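You operate a simulated robot arm through the tools that you are given. There is no shell and no other tool. Be economical: measure what you need, move in short steps, check, and stop when the job is done.

Carry out the task below with a simulated robot arm. There is one attempt and no reset: what you move stays moved.

JOB
Set the three tall props and the card's tile on kiln plate one.
Fine: no prop against the tile; leave the short props and the other tile.

The check looks at the end state, three seconds after you hand in, the way a careful person would. Anything else that was tipped, shoved, dropped, spilled or broken makes it a failure.

ROBOT AND FRAMES
A 7-joint arm with a two-finger parallel gripper, fixed in place. Base frame: the origin is at the foot of the arm, x ahead of it, y to its left, z up; the work surface is at about z = 850. Lengths are in mm, angles in degrees, forces in N, time in s.
With the tool pointing down near the work surface it reaches from about 240 to 680 mm from the base axis. Its first joint turns from -66.0 to 66.0 degrees. Payload 2.4 kg.
The tool frame sits at the grasp point between the pads (the TCP): z along the fingers, y along the line on which they close. The tips reach 30 mm beyond it. The gripper opens to 94 mm. The fingers are 28 mm wide and 10 mm thick; the gripper's body (50 by 96 mm) begins 55 mm behind the TCP.
Orientation is that of the tool frame in the base frame, as a unit quaternion [x, y, z, w]. With the fingers straight down and closing along the base's y, the tool's x points along the base's -x, its y along +y and its z along -z.

CONTROLS
- The arm moves only by the tool nudge_tool. Its arguments are lists of equal length, an entry for each row: "slide": the shift along the tool's x, y, z in mm, a list of three; "turn": the turn, a rotation vector about the tool's x, y, z in degrees, a list of three; "jaw": the opening, from 0 (shut) to 1 (fully open). In form: {"slide": [[tx, ty, tz], ...], "turn": [[rx, ry, rz], ...], "jaw": [jaw, ...]}. A call has 1 to 10 rows; each row is the pose to reach, as a shift and turn from the pose commanded when the call began, along the tool's axes at that moment. A row lasts 0.2 s, in which the tool goes at most 50 mm and 8.6 degrees; a call with a longer step from one row to the next is refused whole, and so is a gripper value outside its range. A pose out of reach is approached as far as the arm can. The call stops where the force on the tool passes 70 N (or 10 N more than at its start, if that is more) or the arm is blocked; 0.2 s more then pass. The fingers move at their own pace (about 153 mm/s each) and stop on an object; they squeeze with about 39 N. The grip force told is the motor's: it shows also when the fingers shut on nothing. Time passes only in rows, and 0.2 s behind the last, so rows that repeat a pose let the fingers close. It gives the time, the measured TCP pose, the force on the tool (base axes), the opening and the grip force at its end, in the units of the frame above (readings bear some noise), and new pictures: "views" is both (left out), scene, wrist or none.
- Cameras (640 x 400 px; columns grow to the right, rows downward): "scene" is fixed at [27.7, 468.1, 1438]; the picture's right is [-0.84, -0.55, 0.00], its down [-0.33, 0.50, -0.80] and it looks along [0.44, -0.67, -0.60] (base axes); focal length 366 px, centre (320, 200). "wrist" rides on the gripper at [76, 14, -102] in the tool frame; the picture's right is [-0.18, 0.98, 0.00], its down [-0.75, -0.14, -0.64] and it looks along [-0.63, -0.12, 0.77] (tool axes); focal length 243 px, centre (320, 200). There is no depth. A picture from a camera that has moved, and an enlarged one, comes with that camera's place and axes in the base frame and with its lens.
- zoom(camera, box): a new picture of the part [left, top, right, bottom] of that camera's present view, enlarged. The clock stands still meanwhile.
- finish_job(): hands the job in; it is judged then, once.

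Go step by step. Nothing tells you positions but the pictures and the camera data: compare them with the known pose of the tool, close in by small moves and look again before you grip or let go. The budget is 120 turns and 200 pictures, counting those below and the enlarged ones. Unless the task says otherwise, let go and move clear before handing in, and close with one line.

The tools are called after "Call:" as name(argument=value, ...) on one line, values as JSON. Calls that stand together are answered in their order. nudge_tool: Moves the arm, as the interface text tells. Its arguments: {"type":"object","properties":{"slide":{"type":"array","items":{"type":"array","items":{"type":"number"}}},"turn":{"type":"array","items":{"type":"array","items":{"type":"number"}}},"jaw":{"type":"array","items":{"type":"number"}},"views":{"type":"string","enum":["both","scene","wrist","none"]}},"required":["slide","turn","jaw"]} The other tools are called the same way: zoom (camera, box) takes an enlarged picture of a part of a camera's view; finish_job () hands the job in.

At the start:

```text
t: 0.0
eef_pos: [352.4, 71.5, 1131.4]
tool_rot: [0.0, 1.0, 0.0, 0.0]
ft_force: [0.9, 1.0, -0.2]
grip_width: 93.8
grasp_force: 0.0
```

scene: 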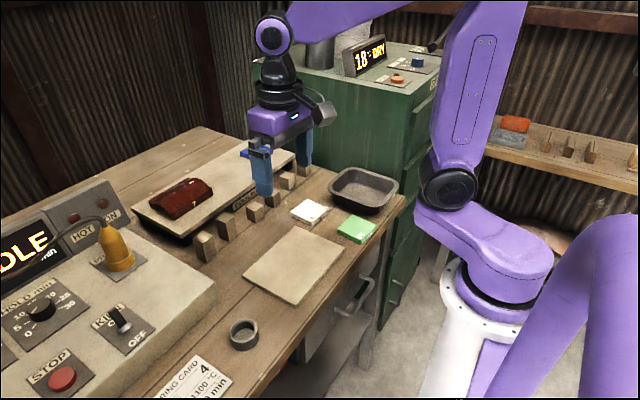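
wrist: 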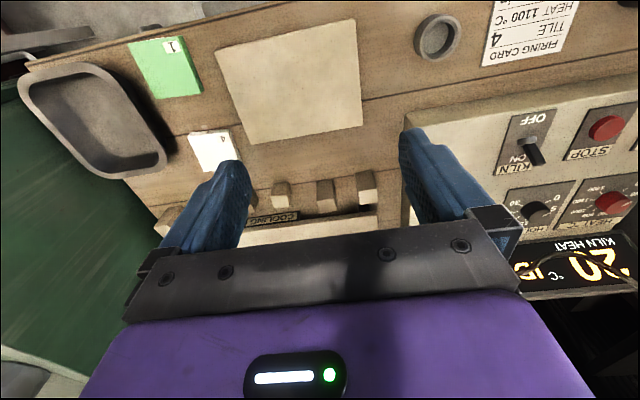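

I see a bench with a plain plate, two tiles (white marked 4, green marked 1), a row of props and a firing card saying tile 4. I'll zoom in to read the labels and measure.

Call:
zoom(camera="scene", box=[180, 140, 420, 290])

Call:
zoom(camera="scene", box=[60, 260, 300, 400])

Call:
zoom(camera="wrist", box=[110, 0, 430, 240])

```text
2.67 times, centred on (300, 215) of scene
camera zoom: at [27.7, 468.1, 1438.0], right [-0.84, -0.55, 0.0], down [-0.33, 0.5, -0.8], along [0.44, -0.67, -0.6], focal length 975 px, centre (373, 160)
```

zoom: 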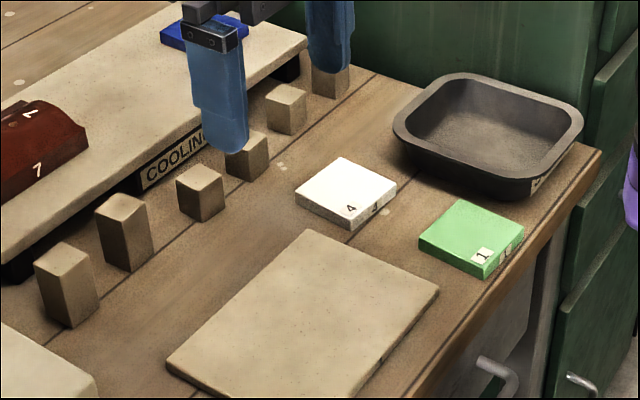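

```text
2.67 times, centred on (180, 330) of scene
camera zoom: at [27.7, 468.1, 1438.0], right [-0.84, -0.55, 0.0], down [-0.33, 0.5, -0.8], along [0.44, -0.67, -0.6], focal length 975 px, centre (693, -147)
```

zoom: 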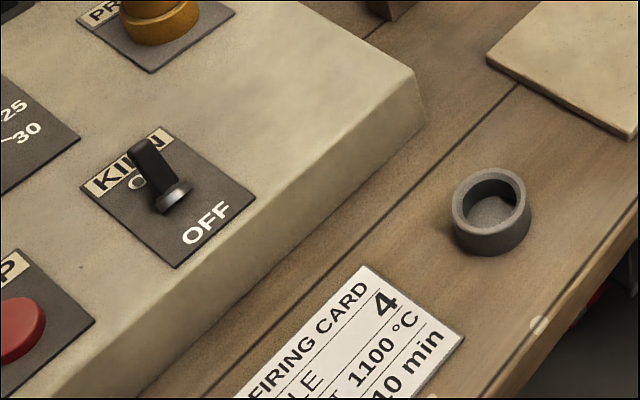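

```text
1.67 times, centred on (270, 120) of wrist
camera zoom: at [277.3, 85.3, 1235.2], right [0.18, 0.98, 0.0], down [0.75, -0.14, 0.64], along [0.63, -0.12, -0.77], focal length 404 px, centre (403, 333)
```

zoom: 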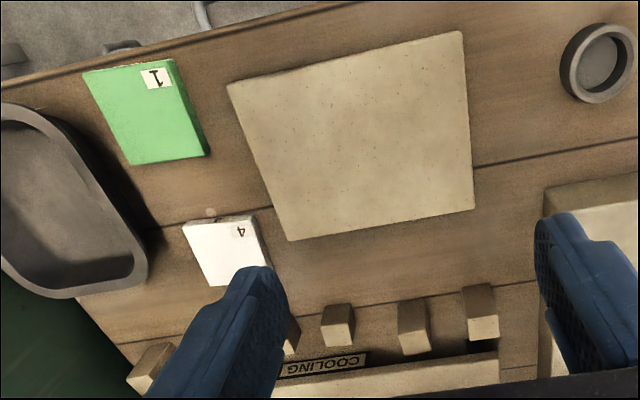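

Card names tile 4 (white); the plate spans about x 306–443, y −64–123. Props stand in a row near x≈545; I'll move the gripper aside to see the one hidden behind the finger.

Call:
nudge_tool(slide=[[0, 45, 0], [0, 90, 0], [0, 120, 0]], turn=[[0, 0, 0], [0, 0, 0], [0, 0, 0]], jaw=[1, 1, 1], views="wrist")

Call:
zoom(camera="scene", box=[180, 140, 340, 270])

Call:
zoom(camera="scene", box=[240, 130, 340, 220])

```text
t: 0.8
eef_pos: [352.8, 191.0, 1132.6]
tool_rot: [0.0, 1.0, 0.0, 0.001]
ft_force: [-0.5, 0.7, 0.4]
grip_width: 93.9
grasp_force: 0.1
camera wrist: at [276.9, 204.3, 1235.7], right [0.18, 0.98, 0.0], down [0.75, -0.14, 0.64], along [0.63, -0.12, -0.77], focal length 243 px, centre (320, 200)
```

wrist: 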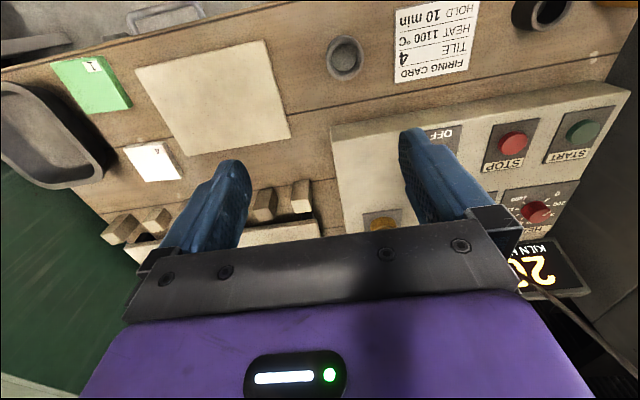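

```text
3.08 times, centred on (260, 205) of scene
camera zoom: at [27.7, 468.1, 1438.0], right [-0.84, -0.55, 0.0], down [-0.33, 0.5, -0.8], along [0.44, -0.67, -0.6], focal length 1125 px, centre (505, 185)
```

zoom: 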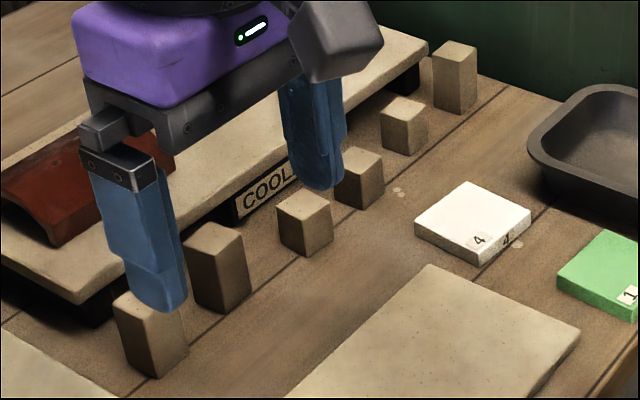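

```text
4.44 times, centred on (290, 175) of scene
camera zoom: at [27.7, 468.1, 1438.0], right [-0.84, -0.55, 0.0], down [-0.33, 0.5, -0.8], along [0.44, -0.67, -0.6], focal length 1625 px, centre (453, 311)
```

zoom: 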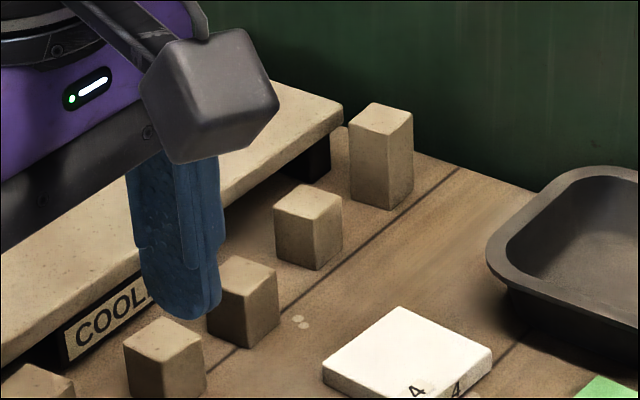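

The tall ones are the two nearest the control panel and the far one by the kiln; the three between are short. I'll check labels on the plate edge and tray, and the prop poses from the wrist.

Call:
zoom(camera="scene", box=[290, 170, 410, 300])

Call:
zoom(camera="wrist", box=[80, 120, 200, 270])

Call:
zoom(camera="wrist", box=[220, 150, 380, 260])

```text
3.08 times, centred on (350, 235) of scene
camera zoom: at [27.7, 468.1, 1438.0], right [-0.84, -0.55, 0.0], down [-0.33, 0.5, -0.8], along [0.44, -0.67, -0.6], focal length 1125 px, centre (228, 92)
```

zoom: 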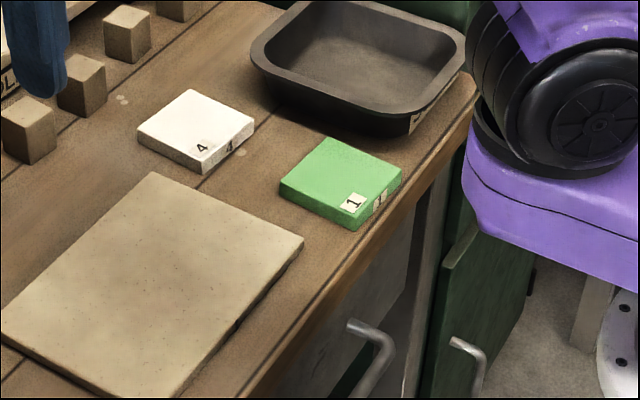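

```text
2.67 times, centred on (140, 195) of wrist
camera zoom: at [276.9, 204.3, 1235.7], right [0.18, 0.98, 0.0], down [0.75, -0.14, 0.64], along [0.63, -0.12, -0.77], focal length 647 px, centre (800, 213)
```

zoom: 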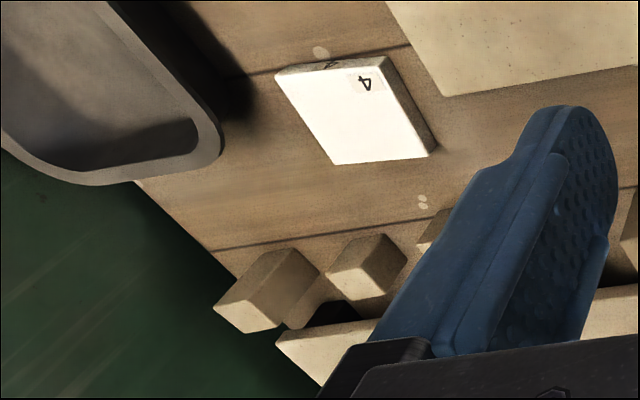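

```text
3.64 times, centred on (300, 205) of wrist
camera zoom: at [276.9, 204.3, 1235.7], right [0.18, 0.98, 0.0], down [0.75, -0.14, 0.64], along [0.63, -0.12, -0.77], focal length 882 px, centre (393, 182)
```

zoom: 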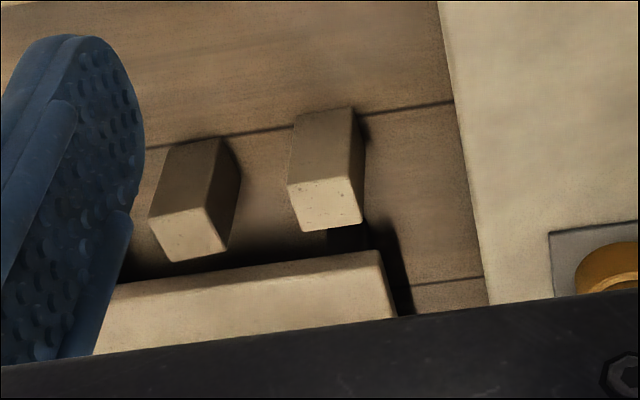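

Prop 1 (nearest the panel) is about 30 mm square, 59 mm tall, centred near (552, 117). I go above it with the jaw partly open.

Call:
nudge_tool(slide=[[-34, -13, 20], [-68, -26, 40], [-102, -39, 60], [-136, -52, 80], [-170, -65, 100], [-200, -74.5, 130]], turn=[[0, 0, 0], [0, 0, 0], [0, 0, 0], [0, 0, 0], [0, 0, 0], [0, 0, 0]], jaw=[0.8, 0.7, 0.66, 0.66, 0.66, 0.66])

```text
t: 2.2
eef_pos: [551.4, 116.0, 1000.2]
tool_rot: [0.0, 1.0, 0.0, 0.0]
ft_force: [-0.1, -0.4, 0.0]
grip_width: 62.0
grasp_force: 0.0
camera wrist: at [475.8, 129.8, 1103.5], right [0.18, 0.98, 0.0], down [0.75, -0.14, 0.64], along [0.63, -0.12, -0.77], focal length 243 px, centre (320, 200)
```

scene: 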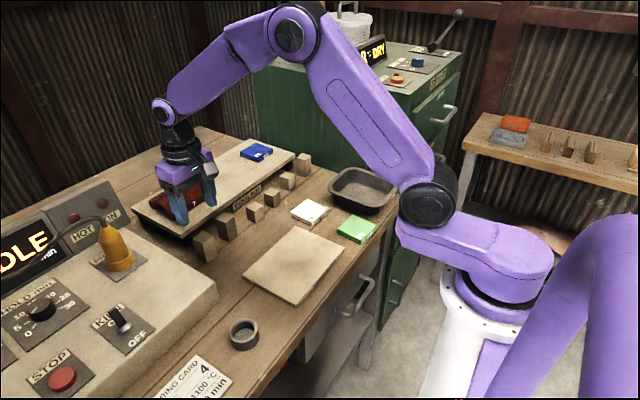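
wrist: 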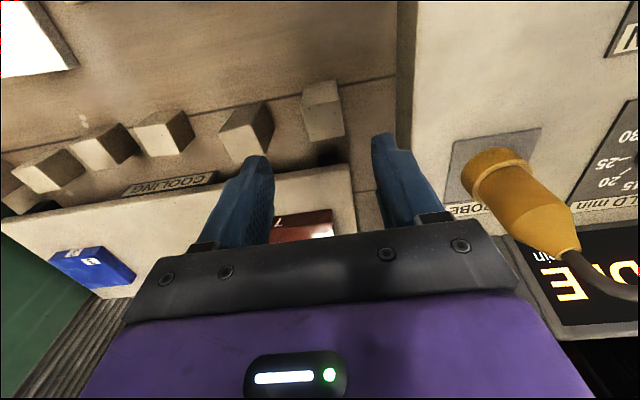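

The gripper hangs over prop 1. I enlarge the wrist view to measure the props more finely.

Call:
zoom(camera="wrist", box=[200, 60, 420, 200])

Call:
zoom(camera="wrist", box=[0, 80, 220, 220])

```text
2.86 times, centred on (310, 130) of wrist
camera zoom: at [475.8, 129.8, 1103.5], right [0.18, 0.98, 0.0], down [0.75, -0.14, 0.64], along [0.63, -0.12, -0.77], focal length 693 px, centre (349, 400)
```

zoom: 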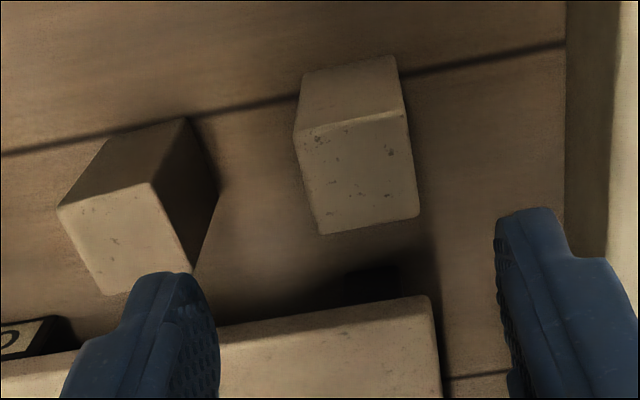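

```text
2.86 times, centred on (110, 150) of wrist
camera zoom: at [475.8, 129.8, 1103.5], right [0.18, 0.98, 0.0], down [0.75, -0.14, 0.64], along [0.63, -0.12, -0.77], focal length 693 px, centre (920, 343)
```

zoom: 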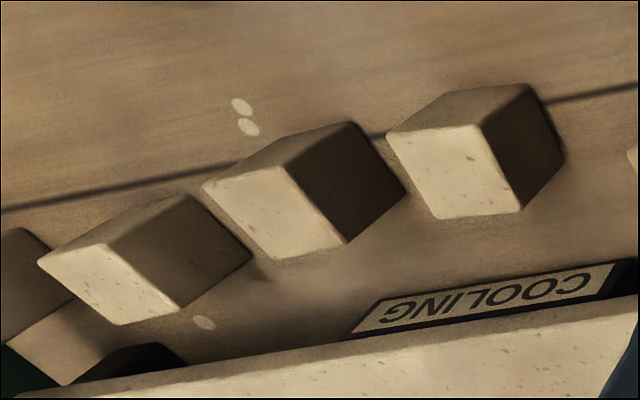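

Prop 1 is at (553, 118), square to the axes. I descend, close and lift a little.

Call:
nudge_tool(slide=[[-0.6, 1.2, 40], [-0.6, 1.2, 80], [-0.6, 1.2, 108]], turn=[[0, 0, 0], [0, 0, 0], [0, 0, 0]], jaw=[0.66, 0.66, 0.66])

```text
t: 3.0
eef_pos: [553.2, 118.0, 892.9]
tool_rot: [0.0, 1.0, 0.0, 0.0]
ft_force: [-0.3, -0.3, 0.3]
grip_width: 62.0
grasp_force: 0.1
camera wrist: at [476.2, 132.6, 996.7], right [0.18, 0.98, 0.0], down [0.75, -0.14, 0.64], along [0.63, -0.12, -0.77], focal length 243 px, centre (320, 200)
```

scene: 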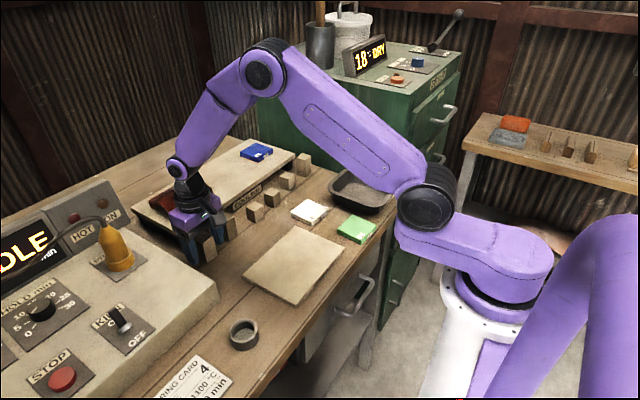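
wrist: 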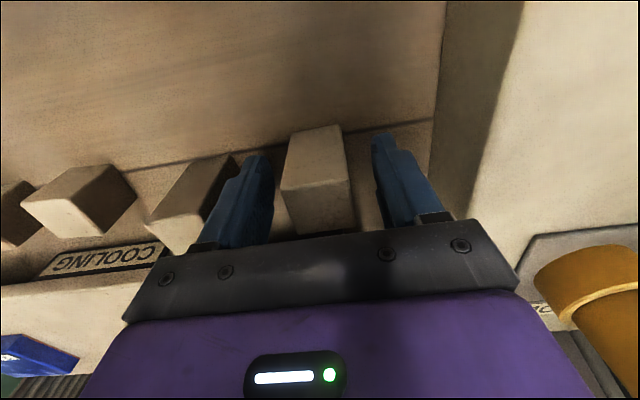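

Prop 1 sits between the fingers. Close and lift.

Call:
nudge_tool(slide=[[0, 0, 0], [0, 0, 0], [0, 0, -30], [0, 0, -70], [0, 0, -110]], turn=[[0, 0, 0], [0, 0, 0], [0, 0, 0], [0, 0, 0], [0, 0, 0]], jaw=[0.2, 0.2, 0.2, 0.2, 0.2])

```text
t: 4.2
eef_pos: [551.6, 119.3, 1001.6]
tool_rot: [0.0, 1.0, 0.0, -0.001]
ft_force: [0.1, 0.2, -0.7]
grip_width: 35.6
grasp_force: 39.0
camera wrist: at [476.4, 133.4, 1106.1], right [0.18, 0.98, 0.0], down [0.75, -0.14, 0.64], along [0.63, -0.12, -0.77], focal length 243 px, centre (320, 200)
```

scene: 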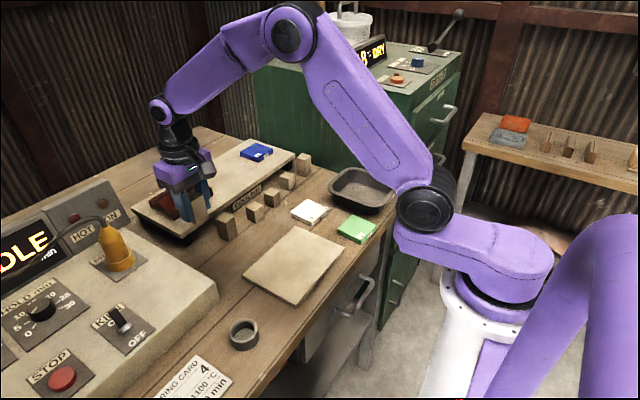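
wrist: 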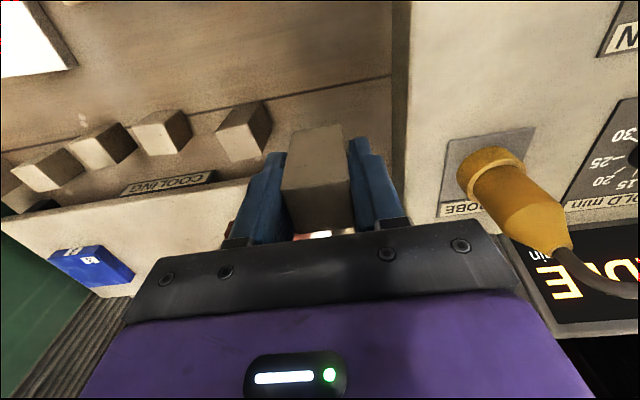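

Prop held (about 35 mm wide). I carry it to above the plate's far-left corner, aiming at (417, 100).

Call:
nudge_tool(slide=[[34, -4, 0], [68, -9, 0], [102, -13, 0], [136, -18, 0], [136, -18, 30]], turn=[[0, 0, 0], [0, 0, 0], [0, 0, 0], [0, 0, 0], [0, 0, 0]], jaw=[0.2, 0.2, 0.2, 0.2, 0.2])

Call:
zoom(camera="scene", box=[220, 170, 380, 310])

```text
t: 5.4
eef_pos: [418.3, 100.7, 973.3]
tool_rot: [0.0, 1.0, -0.001, 0.0]
ft_force: [-0.1, 0.6, -1.6]
grip_width: 35.8
grasp_force: 38.8
camera wrist: at [341.7, 114.4, 1076.8], right [0.18, 0.98, 0.0], down [0.75, -0.14, 0.64], along [0.63, -0.12, -0.77], focal length 243 px, centre (320, 200)
```

scene: 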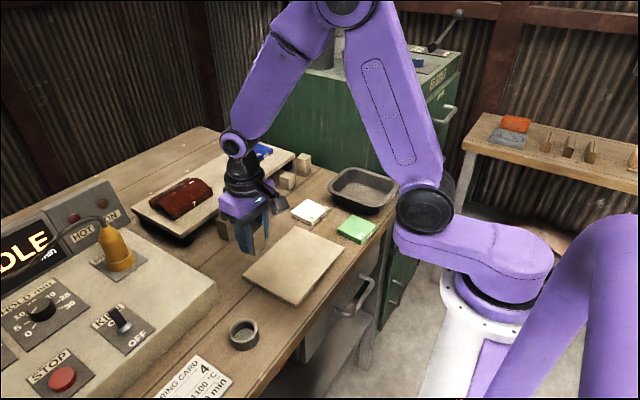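
wrist: 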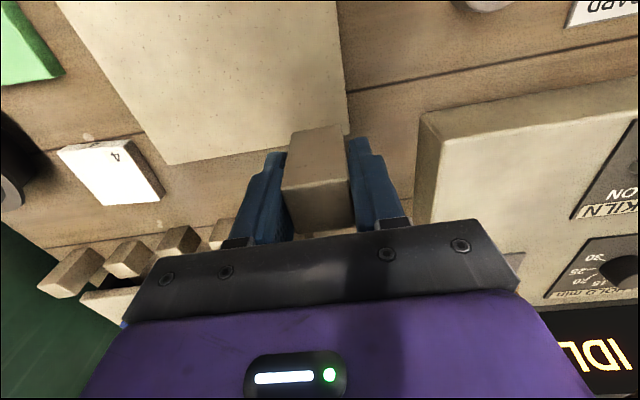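

```text
2.86 times, centred on (300, 240) of scene
camera zoom: at [27.7, 468.1, 1438.0], right [-0.84, -0.55, 0.0], down [-0.33, 0.5, -0.8], along [0.44, -0.67, -0.6], focal length 1045 px, centre (377, 86)
```

zoom: 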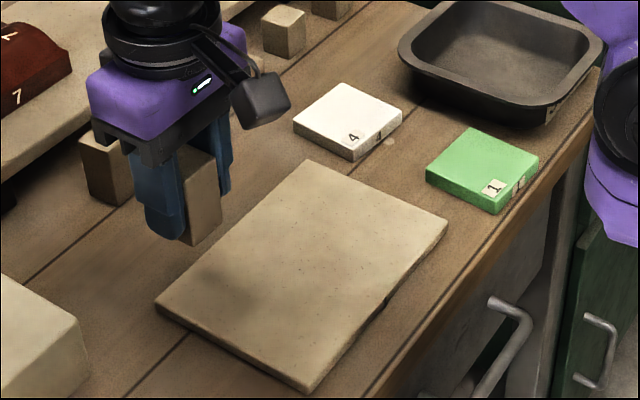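

The prop hangs over the plate's far-left corner region. I lower it in steps, watching for contact.

Call:
nudge_tool(slide=[[2, -3, 30], [2, -3, 55], [2, -3, 61], [2, -3, 61]], turn=[[0, 0, 0], [0, 0, 0], [0, 0, 0], [0, 0, 0]], jaw=[0.2, 0.2, 0.2, 0.2], views="none")

Call:
zoom(camera="scene", box=[210, 200, 310, 280])

```text
t: 6.4
eef_pos: [416.8, 95.8, 911.6]
tool_rot: [0.0, 1.0, 0.001, 0.0]
ft_force: [0.2, -0.2, -1.1]
grip_width: 35.7
grasp_force: 38.9
```

```text
5.00 times, centred on (260, 240) of scene
camera zoom: at [27.7, 468.1, 1438.0], right [-0.84, -0.55, 0.0], down [-0.33, 0.5, -0.8], along [0.44, -0.67, -0.6], focal length 1828 px, centre (620, 0)
```

zoom: 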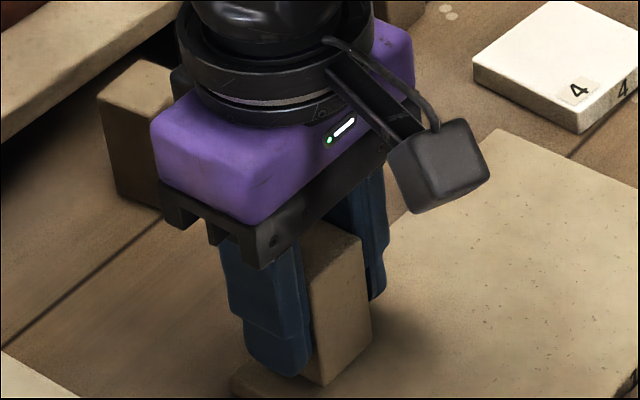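

Still just above the plate; I go down a few millimetres more.

Call:
nudge_tool(slide=[[0, 0, 2], [0, 0, 4], [0, 0, 4]], turn=[[0, 0, 0], [0, 0, 0], [0, 0, 0]], jaw=[0.2, 0.2, 0.2], views="none")

Call:
zoom(camera="scene", box=[210, 220, 310, 300])

```text
t: 7.2
eef_pos: [416.0, 97.5, 908.8]
tool_rot: [0.0, 1.0, 0.0, 0.0]
ft_force: [0.2, -0.1, -2.0]
grip_width: 35.8
grasp_force: 39.5
```

```text
5.00 times, centred on (260, 260) of scene
camera zoom: at [27.7, 468.1, 1438.0], right [-0.84, -0.55, 0.0], down [-0.33, 0.5, -0.8], along [0.44, -0.67, -0.6], focal length 1828 px, centre (620, -100)
```

zoom: 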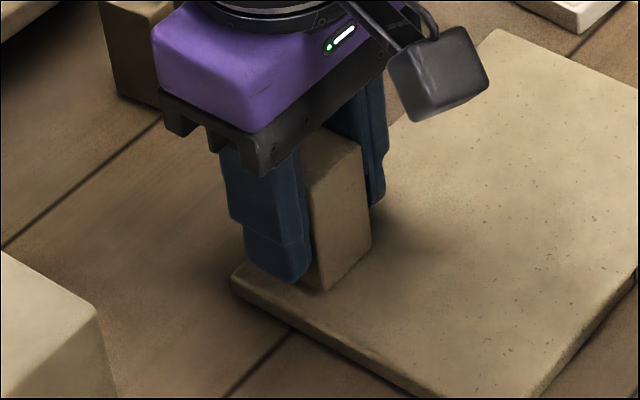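

No contact yet; continuing down.

Call:
nudge_tool(slide=[[0, 0, 1], [0, 0, 2], [0, 0, 2]], turn=[[0, 0, 0], [0, 0, 0], [0, 0, 0]], jaw=[0.2, 0.2, 0.2], views="none")

```text
t: 8.0
eef_pos: [416.9, 97.7, 906.1]
tool_rot: [0.0, 1.0, 0.0, 0.0]
ft_force: [-0.5, 0.4, -1.1]
grip_width: 36.0
grasp_force: 39.0
```

Call:
nudge_tool(slide=[[0, 0, 1], [0, 0, 2], [0, 0, 2]], turn=[[0, 0, 0], [0, 0, 0], [0, 0, 0]], jaw=[0.2, 0.2, 0.2], views="none")

```text
t: 8.8
eef_pos: [417.3, 97.2, 905.1]
tool_rot: [0.0, 1.0, 0.0, 0.0]
ft_force: [-4.5, -2.2, 21.2]
grip_width: 35.8
grasp_force: 38.8
```

Contact with the plate at TCP z≈905. Release and rise.

Call:
nudge_tool(slide=[[0, 0, -1], [0, 0, -1], [0, 0, -1], [0, 0, -40], [0, 0, -85]], turn=[[0, 0, 0], [0, 0, 0], [0, 0, 0], [0, 0, 0], [0, 0, 0]], jaw=[0.2, 0.6, 0.6, 0.6, 0.6])

```text
t: 10.0
eef_pos: [416.5, 98.0, 989.4]
tool_rot: [-0.001, 1.0, 0.0, -0.001]
ft_force: [0.4, 0.4, -0.8]
grip_width: 56.4
grasp_force: 0.1
camera wrist: at [340.4, 111.8, 1093.4], right [0.18, 0.98, 0.0], down [0.75, -0.14, 0.64], along [0.63, -0.12, -0.77], focal length 243 px, centre (320, 200)
```

scene: 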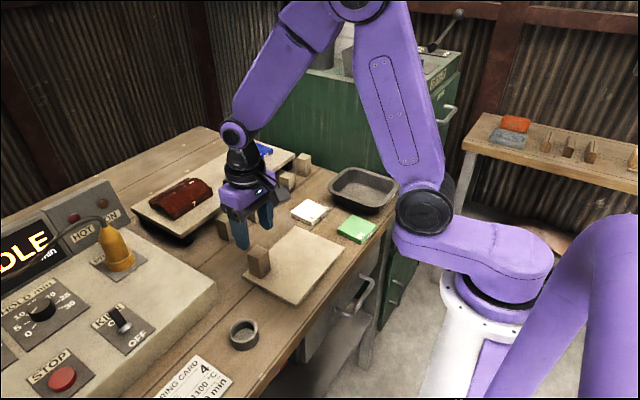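
wrist: 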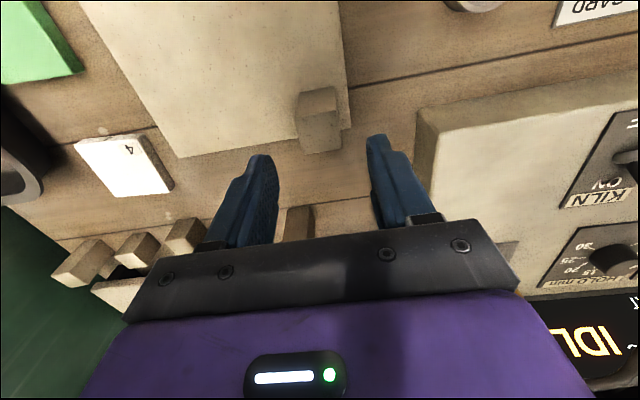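

Prop 1 stands on the plate. Next, hover above prop 2 near (561, 44).

Call:
nudge_tool(slide=[[-36, -13, -10], [-73, -26, -10], [-109, -39, -10], [-146, -52.7, -10], [-146, -52.7, -10]], turn=[[0, 0, 0], [0, 0, -2], [0, 0, -3.5], [0, 0, -3.5], [0, 0, -3.5]], jaw=[0.6, 0.6, 0.6, 0.6, 0.6], views="none")

Call:
zoom(camera="wrist", box=[200, 60, 420, 200])

Call:
zoom(camera="wrist", box=[0, 80, 240, 240])

```text
t: 11.2
eef_pos: [562.0, 44.1, 998.4]
tool_rot: [-0.031, 1.0, 0.0, 0.0]
ft_force: [0.4, -0.4, -0.1]
grip_width: 56.5
grasp_force: 0.1
```

```text
2.86 times, centred on (310, 130) of wrist
camera zoom: at [485.3, 53.4, 1102.8], right [0.12, 0.99, 0.0], down [0.76, -0.09, 0.64], along [0.64, -0.08, -0.77], focal length 693 px, centre (349, 400)
```

zoom: 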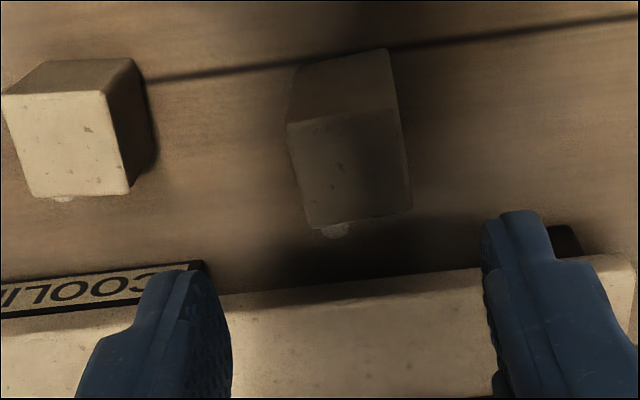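

```text
2.50 times, centred on (120, 160) of wrist
camera zoom: at [485.3, 53.4, 1102.8], right [0.12, 0.99, 0.0], down [0.76, -0.09, 0.64], along [0.64, -0.08, -0.77], focal length 606 px, centre (820, 300)
```

zoom: 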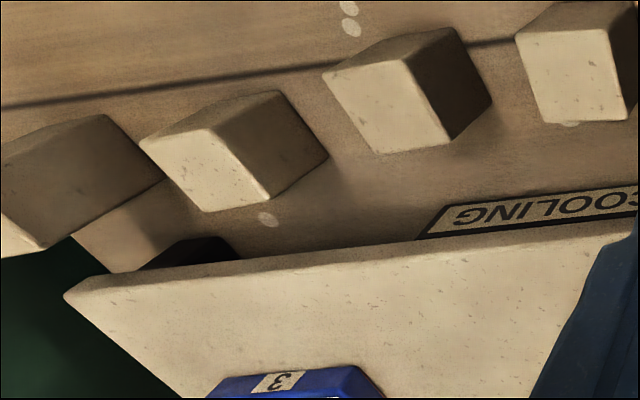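

Prop 2 is centred near (562, 44) with little yaw. I descend on it, grip and lift.

Call:
nudge_tool(slide=[[-0.5, 0, 40], [-0.5, 0, 80], [-0.5, 0, 106.5], [-0.5, 0, 106.5], [-0.5, 0, 106.5], [-0.5, 0, 106.5]], turn=[[0, 0, 1.5], [0, 0, 1.5], [0, 0, 1.5], [0, 0, 1.5], [0, 0, 1.5], [0, 0, 1.5]], jaw=[0.6, 0.6, 0.6, 0.6, 0.2, 0.2])

```text
t: 12.6
eef_pos: [562.3, 43.6, 892.1]
tool_rot: [-0.018, 1.0, 0.0, 0.0]
ft_force: [0.7, -0.8, 0.7]
grip_width: 35.6
grasp_force: 39.3
camera wrist: at [485.7, 55.5, 995.8], right [0.15, 0.99, 0.0], down [0.76, -0.12, 0.64], along [0.64, -0.1, -0.77], focal length 243 px, centre (320, 200)
```

scene: 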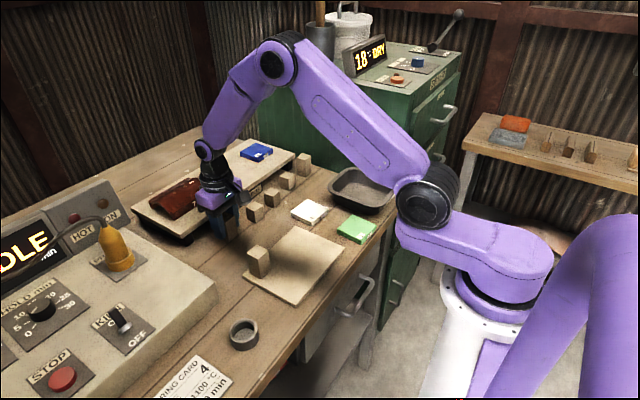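
wrist: 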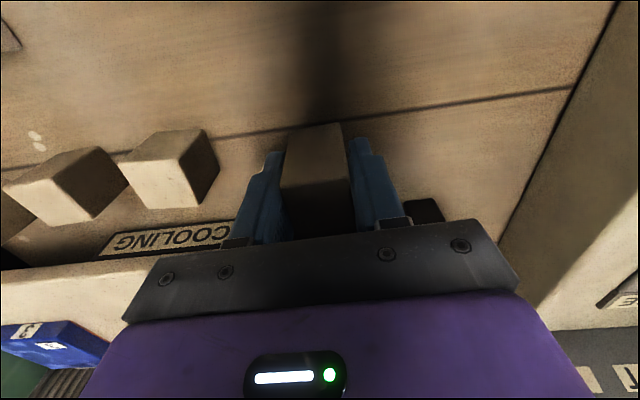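

Prop 2 gripped. Lift and straighten.

Call:
nudge_tool(slide=[[0, 0, -30], [0, 0, -70], [0, 0, -110], [0, 0, -110]], turn=[[0, 0, 0], [0, 0, 0], [0, 0, 2], [0, 0, 2]], jaw=[0.2, 0.2, 0.2, 0.2], views="none")

```text
t: 13.6
eef_pos: [564.1, 43.8, 1003.4]
tool_rot: [0.0, 1.0, 0.0, 0.0]
ft_force: [0.2, -0.1, -0.9]
grip_width: 35.7
grasp_force: 38.7
```

Carry to the near-left spot (335, 97), well above prop 1, and check before lowering.

Call:
nudge_tool(slide=[[38, 9, 0], [76, 18, 0], [114, 27, 0], [152, 36, 0], [190, 45, 0], [226.5, 52.5, 0], [226.5, 52.5, 40], [226.5, 52.5, 75], [226.5, 52.5, 88], [226.5, 52.5, 88]], turn=[[0, 0, 0], [0, 0, 0], [0, 0, 0], [0, 0, 0], [0, 0, 0], [0, 0, 0], [0, 0, 0], [0, 0, 0], [0, 0, 0], [0, 0, 0]], jaw=[0.2, 0.2, 0.2, 0.2, 0.2, 0.2, 0.2, 0.2, 0.2, 0.2], views="scene")

Call:
zoom(camera="scene", box=[230, 220, 350, 310])

```text
t: 15.8
eef_pos: [335.7, 98.4, 915.2]
tool_rot: [0.0, 1.0, 0.0, 0.0]
ft_force: [-1.1, 0.0, -1.3]
grip_width: 35.7
grasp_force: 39.0
```

scene: 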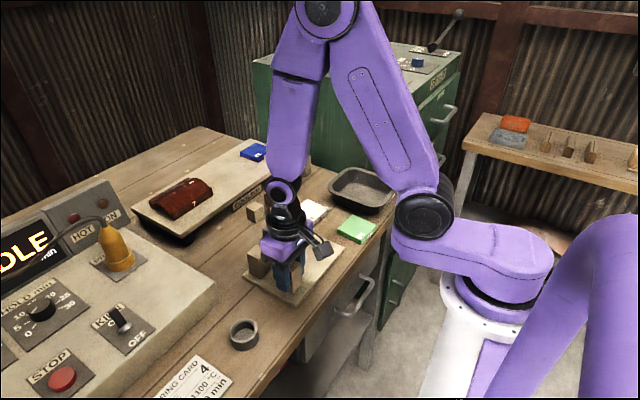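

```text
4.44 times, centred on (290, 265) of scene
camera zoom: at [27.7, 468.1, 1438.0], right [-0.84, -0.55, 0.0], down [-0.33, 0.5, -0.8], along [0.44, -0.67, -0.6], focal length 1625 px, centre (453, -89)
```

zoom: 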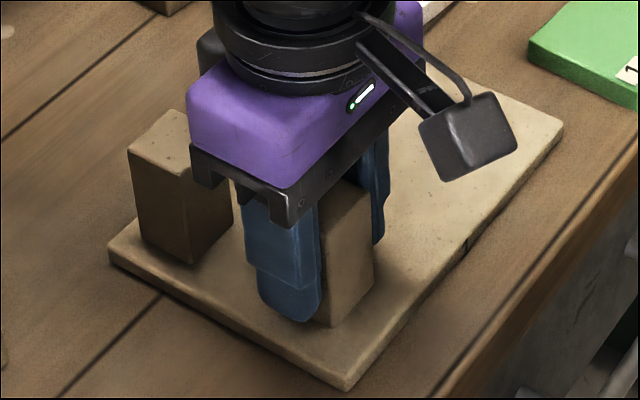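

Position looks fine with margin all round. Lower to contact.

Call:
nudge_tool(slide=[[0, 0, 4], [0, 0, 7], [0, 0, 9], [0, 0, 10], [0, 0, 10]], turn=[[0, 0, 0], [0, 0, 0], [0, 0, 0], [0, 0, 0], [0, 0, 0]], jaw=[0.2, 0.2, 0.2, 0.2, 0.2], views="none")

```text
t: 17.0
eef_pos: [336.4, 97.9, 905.8]
tool_rot: [0.0, 1.0, 0.0, 0.0]
ft_force: [-0.5, 0.0, -0.4]
grip_width: 35.9
grasp_force: 39.0
```

Call:
nudge_tool(slide=[[0, 0, 0.5], [0, 0, 1], [0, 0, 1]], turn=[[0, 0, 0], [0, 0, 0], [0, 0, 0]], jaw=[0.2, 0.2, 0.2], views="none")

```text
t: 17.8
eef_pos: [334.6, 97.0, 904.0]
tool_rot: [0.0, 1.0, 0.001, 0.001]
ft_force: [-1.6, -1.2, 22.4]
grip_width: 36.0
grasp_force: 39.1
```

Contact. Release and rise.

Call:
nudge_tool(slide=[[0, 0, -0.7], [0, 0, -0.7], [0, 0, -0.7], [0, 0, -40], [0, 0, -85]], turn=[[0, 0, 0], [0, 0, 0], [0, 0, 0], [0, 0, 0], [0, 0, 0]], jaw=[0.2, 0.6, 0.6, 0.6, 0.6], views="scene")

```text
t: 19.0
eef_pos: [335.7, 97.1, 990.7]
tool_rot: [0.0, 1.0, -0.001, 0.0]
ft_force: [0.6, -1.2, 0.4]
grip_width: 56.3
grasp_force: 0.0
```

scene: 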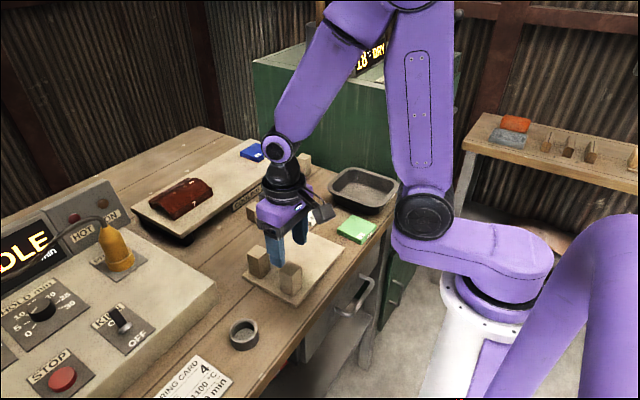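

Two tall props stand on the plate. Now I hover near the far tall prop by the kiln, around (560, −238).

Call:
nudge_tool(slide=[[-24, -37, -10], [-48, -74, -20], [-73, -111, -30], [-97, -148, -30], [-122, -185, -30], [-146, -222, -30], [-171, -259, -30], [-196, -296, -30], [-220, -332, -30]], turn=[[0, 0, 0], [0, 0, 0], [0, 0, 0], [0, 0, 0], [0, 0, 0], [0, 0, 0], [0, 0, 0], [0, 0, 0], [0, 0, 0]], jaw=[0.6, 0.6, 0.6, 0.6, 0.6, 0.6, 0.6, 0.6, 0.6])

Call:
zoom(camera="wrist", box=[200, 60, 420, 200])

```text
t: 21.0
eef_pos: [556.7, -234.3, 1017.5]
tool_rot: [0.0, 1.0, 0.0, 0.001]
ft_force: [-0.1, -0.4, 0.8]
grip_width: 56.3
grasp_force: 0.0
camera wrist: at [480.4, -220.2, 1120.5], right [0.18, 0.98, 0.0], down [0.75, -0.14, 0.64], along [0.63, -0.12, -0.77], focal length 243 px, centre (320, 200)
```

scene: 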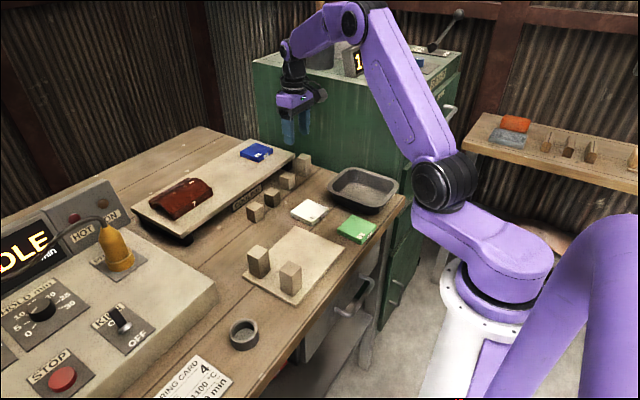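
wrist: 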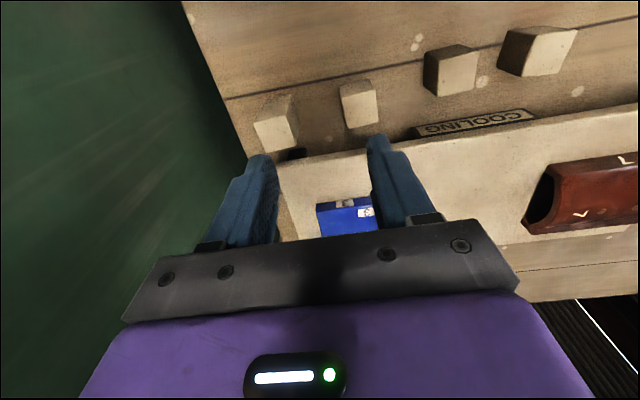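

```text
2.86 times, centred on (310, 130) of wrist
camera zoom: at [480.4, -220.2, 1120.5], right [0.18, 0.98, 0.0], down [0.75, -0.14, 0.64], along [0.63, -0.12, -0.77], focal length 693 px, centre (349, 400)
```

zoom: 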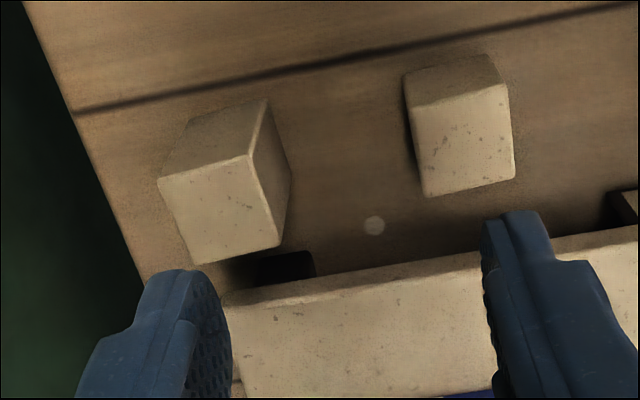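

The far prop is centred near (569, −278), with the kiln face at y≈−337, leaving about 10 mm beside the gripper body. I narrow the jaw, align above it and re-measure.

Call:
nudge_tool(slide=[[-7, -22, 5], [-14, -43.5, 15], [-14, -43.5, 15]], turn=[[0, 0, -2], [0, 0, -2], [0, 0, -2]], jaw=[0.54, 0.54, 0.54])

Call:
zoom(camera="wrist", box=[200, 60, 420, 200])

Call:
zoom(camera="scene", box=[240, 0, 440, 200])

```text
t: 21.8
eef_pos: [569.7, -278.1, 1004.2]
tool_rot: [-0.017, 1.0, -0.001, 0.0]
ft_force: [-0.3, 0.8, -0.2]
grip_width: 51.0
grasp_force: 0.0
camera wrist: at [493.3, -266.8, 1107.4], right [0.15, 0.99, 0.0], down [0.76, -0.12, 0.64], along [0.63, -0.1, -0.77], focal length 243 px, centre (320, 200)
```

scene: 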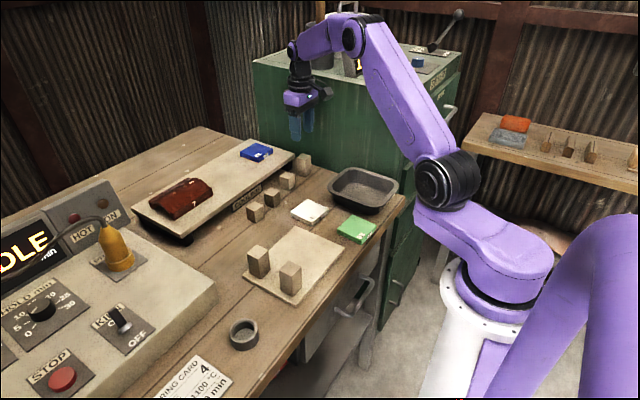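
wrist: 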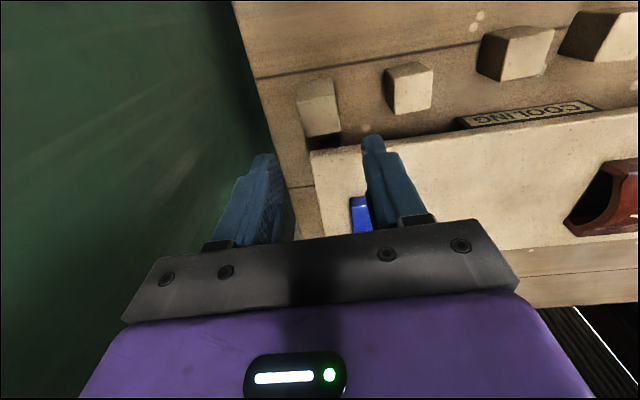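

```text
2.86 times, centred on (310, 130) of wrist
camera zoom: at [493.3, -266.8, 1107.4], right [0.15, 0.99, 0.0], down [0.76, -0.12, 0.64], along [0.63, -0.1, -0.77], focal length 693 px, centre (349, 400)
```

zoom: 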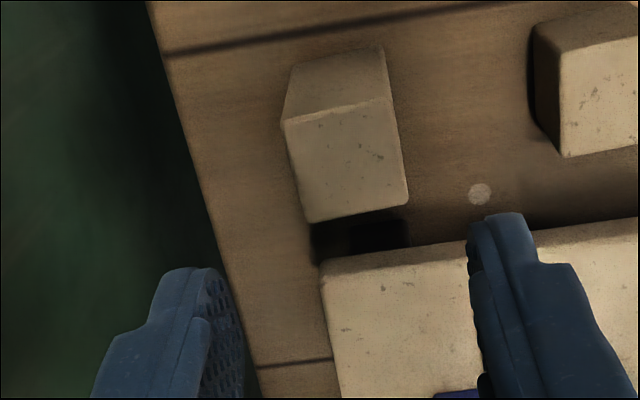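

```text
2.00 times, centred on (340, 100) of scene
camera zoom: at [27.7, 468.1, 1438.0], right [-0.84, -0.55, 0.0], down [-0.33, 0.5, -0.8], along [0.44, -0.67, -0.6], focal length 731 px, centre (280, 400)
```

zoom: 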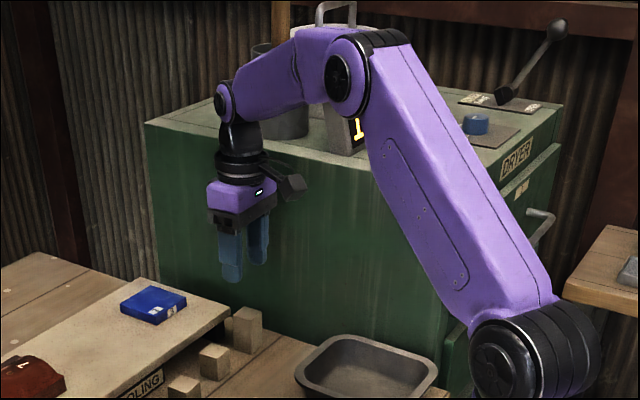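

The wrist joint would come very close to the kiln if I went straight down. I'll back off, turn the gripper a quarter so it closes along x with the camera on the open side, and later lean the wrist away from the kiln.

Call:
nudge_tool(slide=[[0, 35, -20], [0, 70, -30], [0, 70, -30], [0, 70, -30], [0, 70, -30], [0, 70, -30], [0, 70, -30], [0, 70, -30], [0, 70, -30], [0, 70, -30]], turn=[[0, 0, 0], [0, 0, 8.5], [0, 0, 17], [0, 0, 25.5], [0, 0, 34], [0, 0, 42.5], [0, 0, 51], [0, 0, 59.5], [0, 0, 68], [0, 0, 76.5]], jaw=[0.5, 0.5, 0.5, 0.5, 0.5, 0.5, 0.5, 0.5, 0.5, 0.5], views="none")

```text
t: 24.0
eef_pos: [567.7, -208.8, 1034.5]
tool_rot: [0.607, 0.794, 0.0, 0.001]
ft_force: [-0.5, 0.1, -0.8]
grip_width: 47.1
grasp_force: 0.0
```

Call:
nudge_tool(slide=[[0, 0, 0], [0, 0, 0], [0, 0, 0]], turn=[[0, 0, 7], [0, 0, 13.2], [0, 0, 13.2]], jaw=[0.5, 0.5, 0.5])

```text
t: 24.8
eef_pos: [567.7, -209.1, 1034.6]
tool_rot: [0.693, 0.721, 0.0, 0.001]
ft_force: [0.6, -0.5, -0.8]
grip_width: 47.0
grasp_force: 0.0
camera wrist: at [578.9, -132.6, 1137.7], right [0.99, -0.15, 0.0], down [-0.11, -0.76, 0.64], along [-0.09, -0.64, -0.77], focal length 243 px, centre (320, 200)
```

scene: 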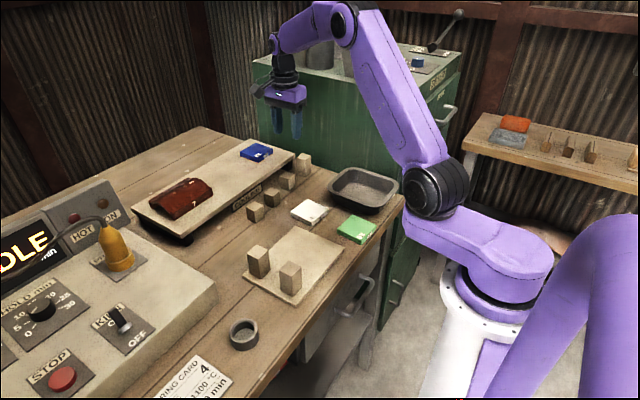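
wrist: 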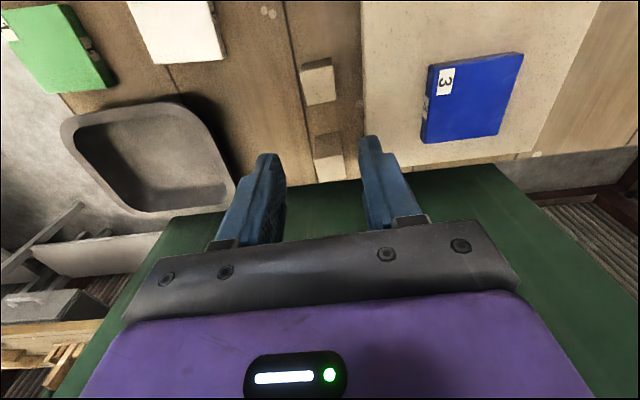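

Now the wrist view shows the prop, shelf edge and kiln. I zoom to measure the gaps.

Call:
zoom(camera="wrist", box=[240, 40, 440, 200])

```text
2.50 times, centred on (340, 120) of wrist
camera zoom: at [578.9, -132.6, 1137.7], right [0.99, -0.15, 0.0], down [-0.11, -0.76, 0.64], along [-0.09, -0.64, -0.77], focal length 606 px, centre (270, 400)
```

zoom: 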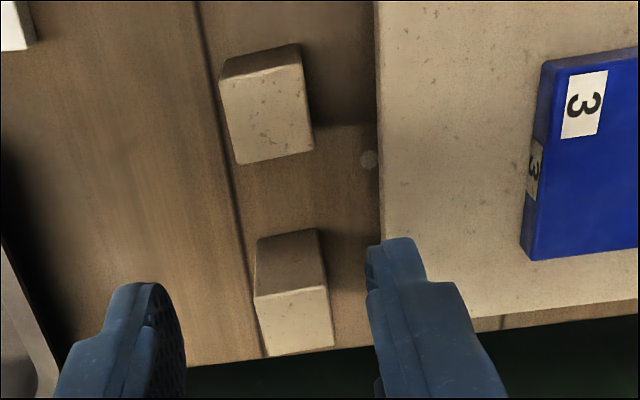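

Prop centre ≈ (569, −279.5), shelf edge ≈ x 610, so each finger fits with ~7 mm to spare. I lean the wrist 10° away from the kiln and move over the prop.

Call:
nudge_tool(slide=[[0, 0, 0], [0, 0, 0], [-35, 0, 10], [-71, -0.1, 20], [-71, -0.1, 49], [-71, -0.1, 49]], turn=[[0, -6, 0], [0, -10, 0], [0, -10, 0], [0, -10, 0], [0, -10, 0], [0, -10, 0]], jaw=[0.49, 0.49, 0.49, 0.49, 0.49, 0.49])

Call:
zoom(camera="wrist", box=[240, 60, 440, 220])

Call:
zoom(camera="scene", box=[240, 0, 440, 200])

```text
t: 26.2
eef_pos: [570.9, -280.0, 987.1]
tool_rot: [0.69, 0.718, -0.06, 0.063]
ft_force: [-0.8, 0.3, 0.1]
grip_width: 46.1
grasp_force: 0.0
camera wrist: at [581.2, -186.3, 1074.5], right [0.99, -0.14, 0.03], down [-0.12, -0.64, 0.76], along [-0.09, -0.76, -0.65], focal length 243 px, centre (320, 200)
```

scene: 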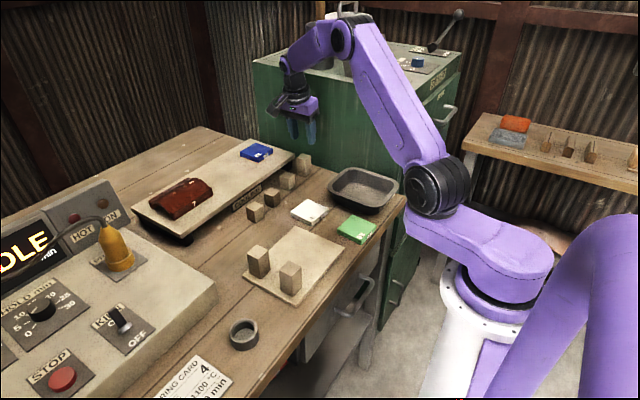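
wrist: 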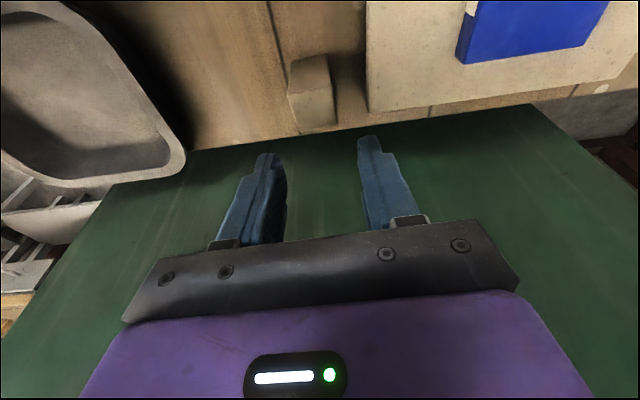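

```text
2.50 times, centred on (340, 140) of wrist
camera zoom: at [581.2, -186.3, 1074.5], right [0.99, -0.14, 0.03], down [-0.12, -0.64, 0.76], along [-0.09, -0.76, -0.65], focal length 606 px, centre (270, 350)
```

zoom: 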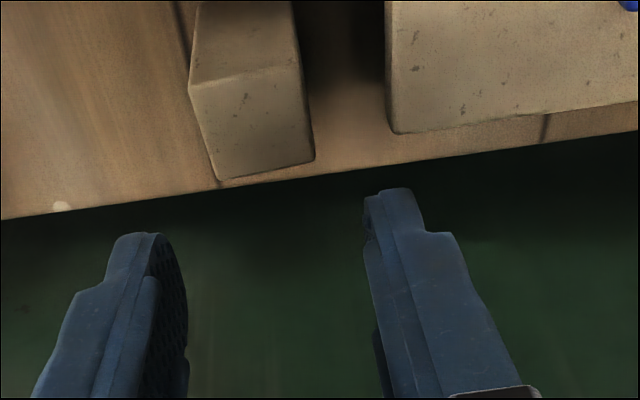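

```text
2.00 times, centred on (340, 100) of scene
camera zoom: at [27.7, 468.1, 1438.0], right [-0.84, -0.55, 0.0], down [-0.33, 0.5, -0.8], along [0.44, -0.67, -0.6], focal length 731 px, centre (280, 400)
```

zoom: 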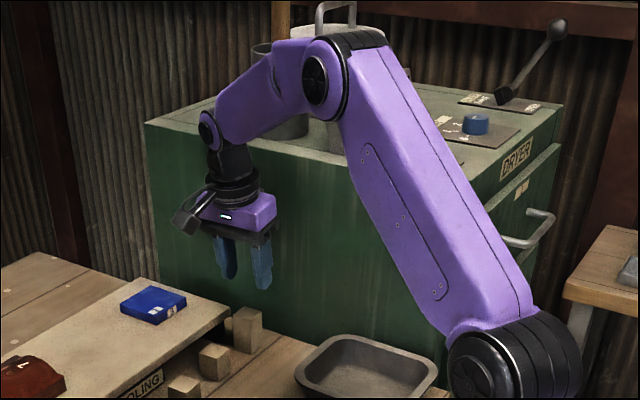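

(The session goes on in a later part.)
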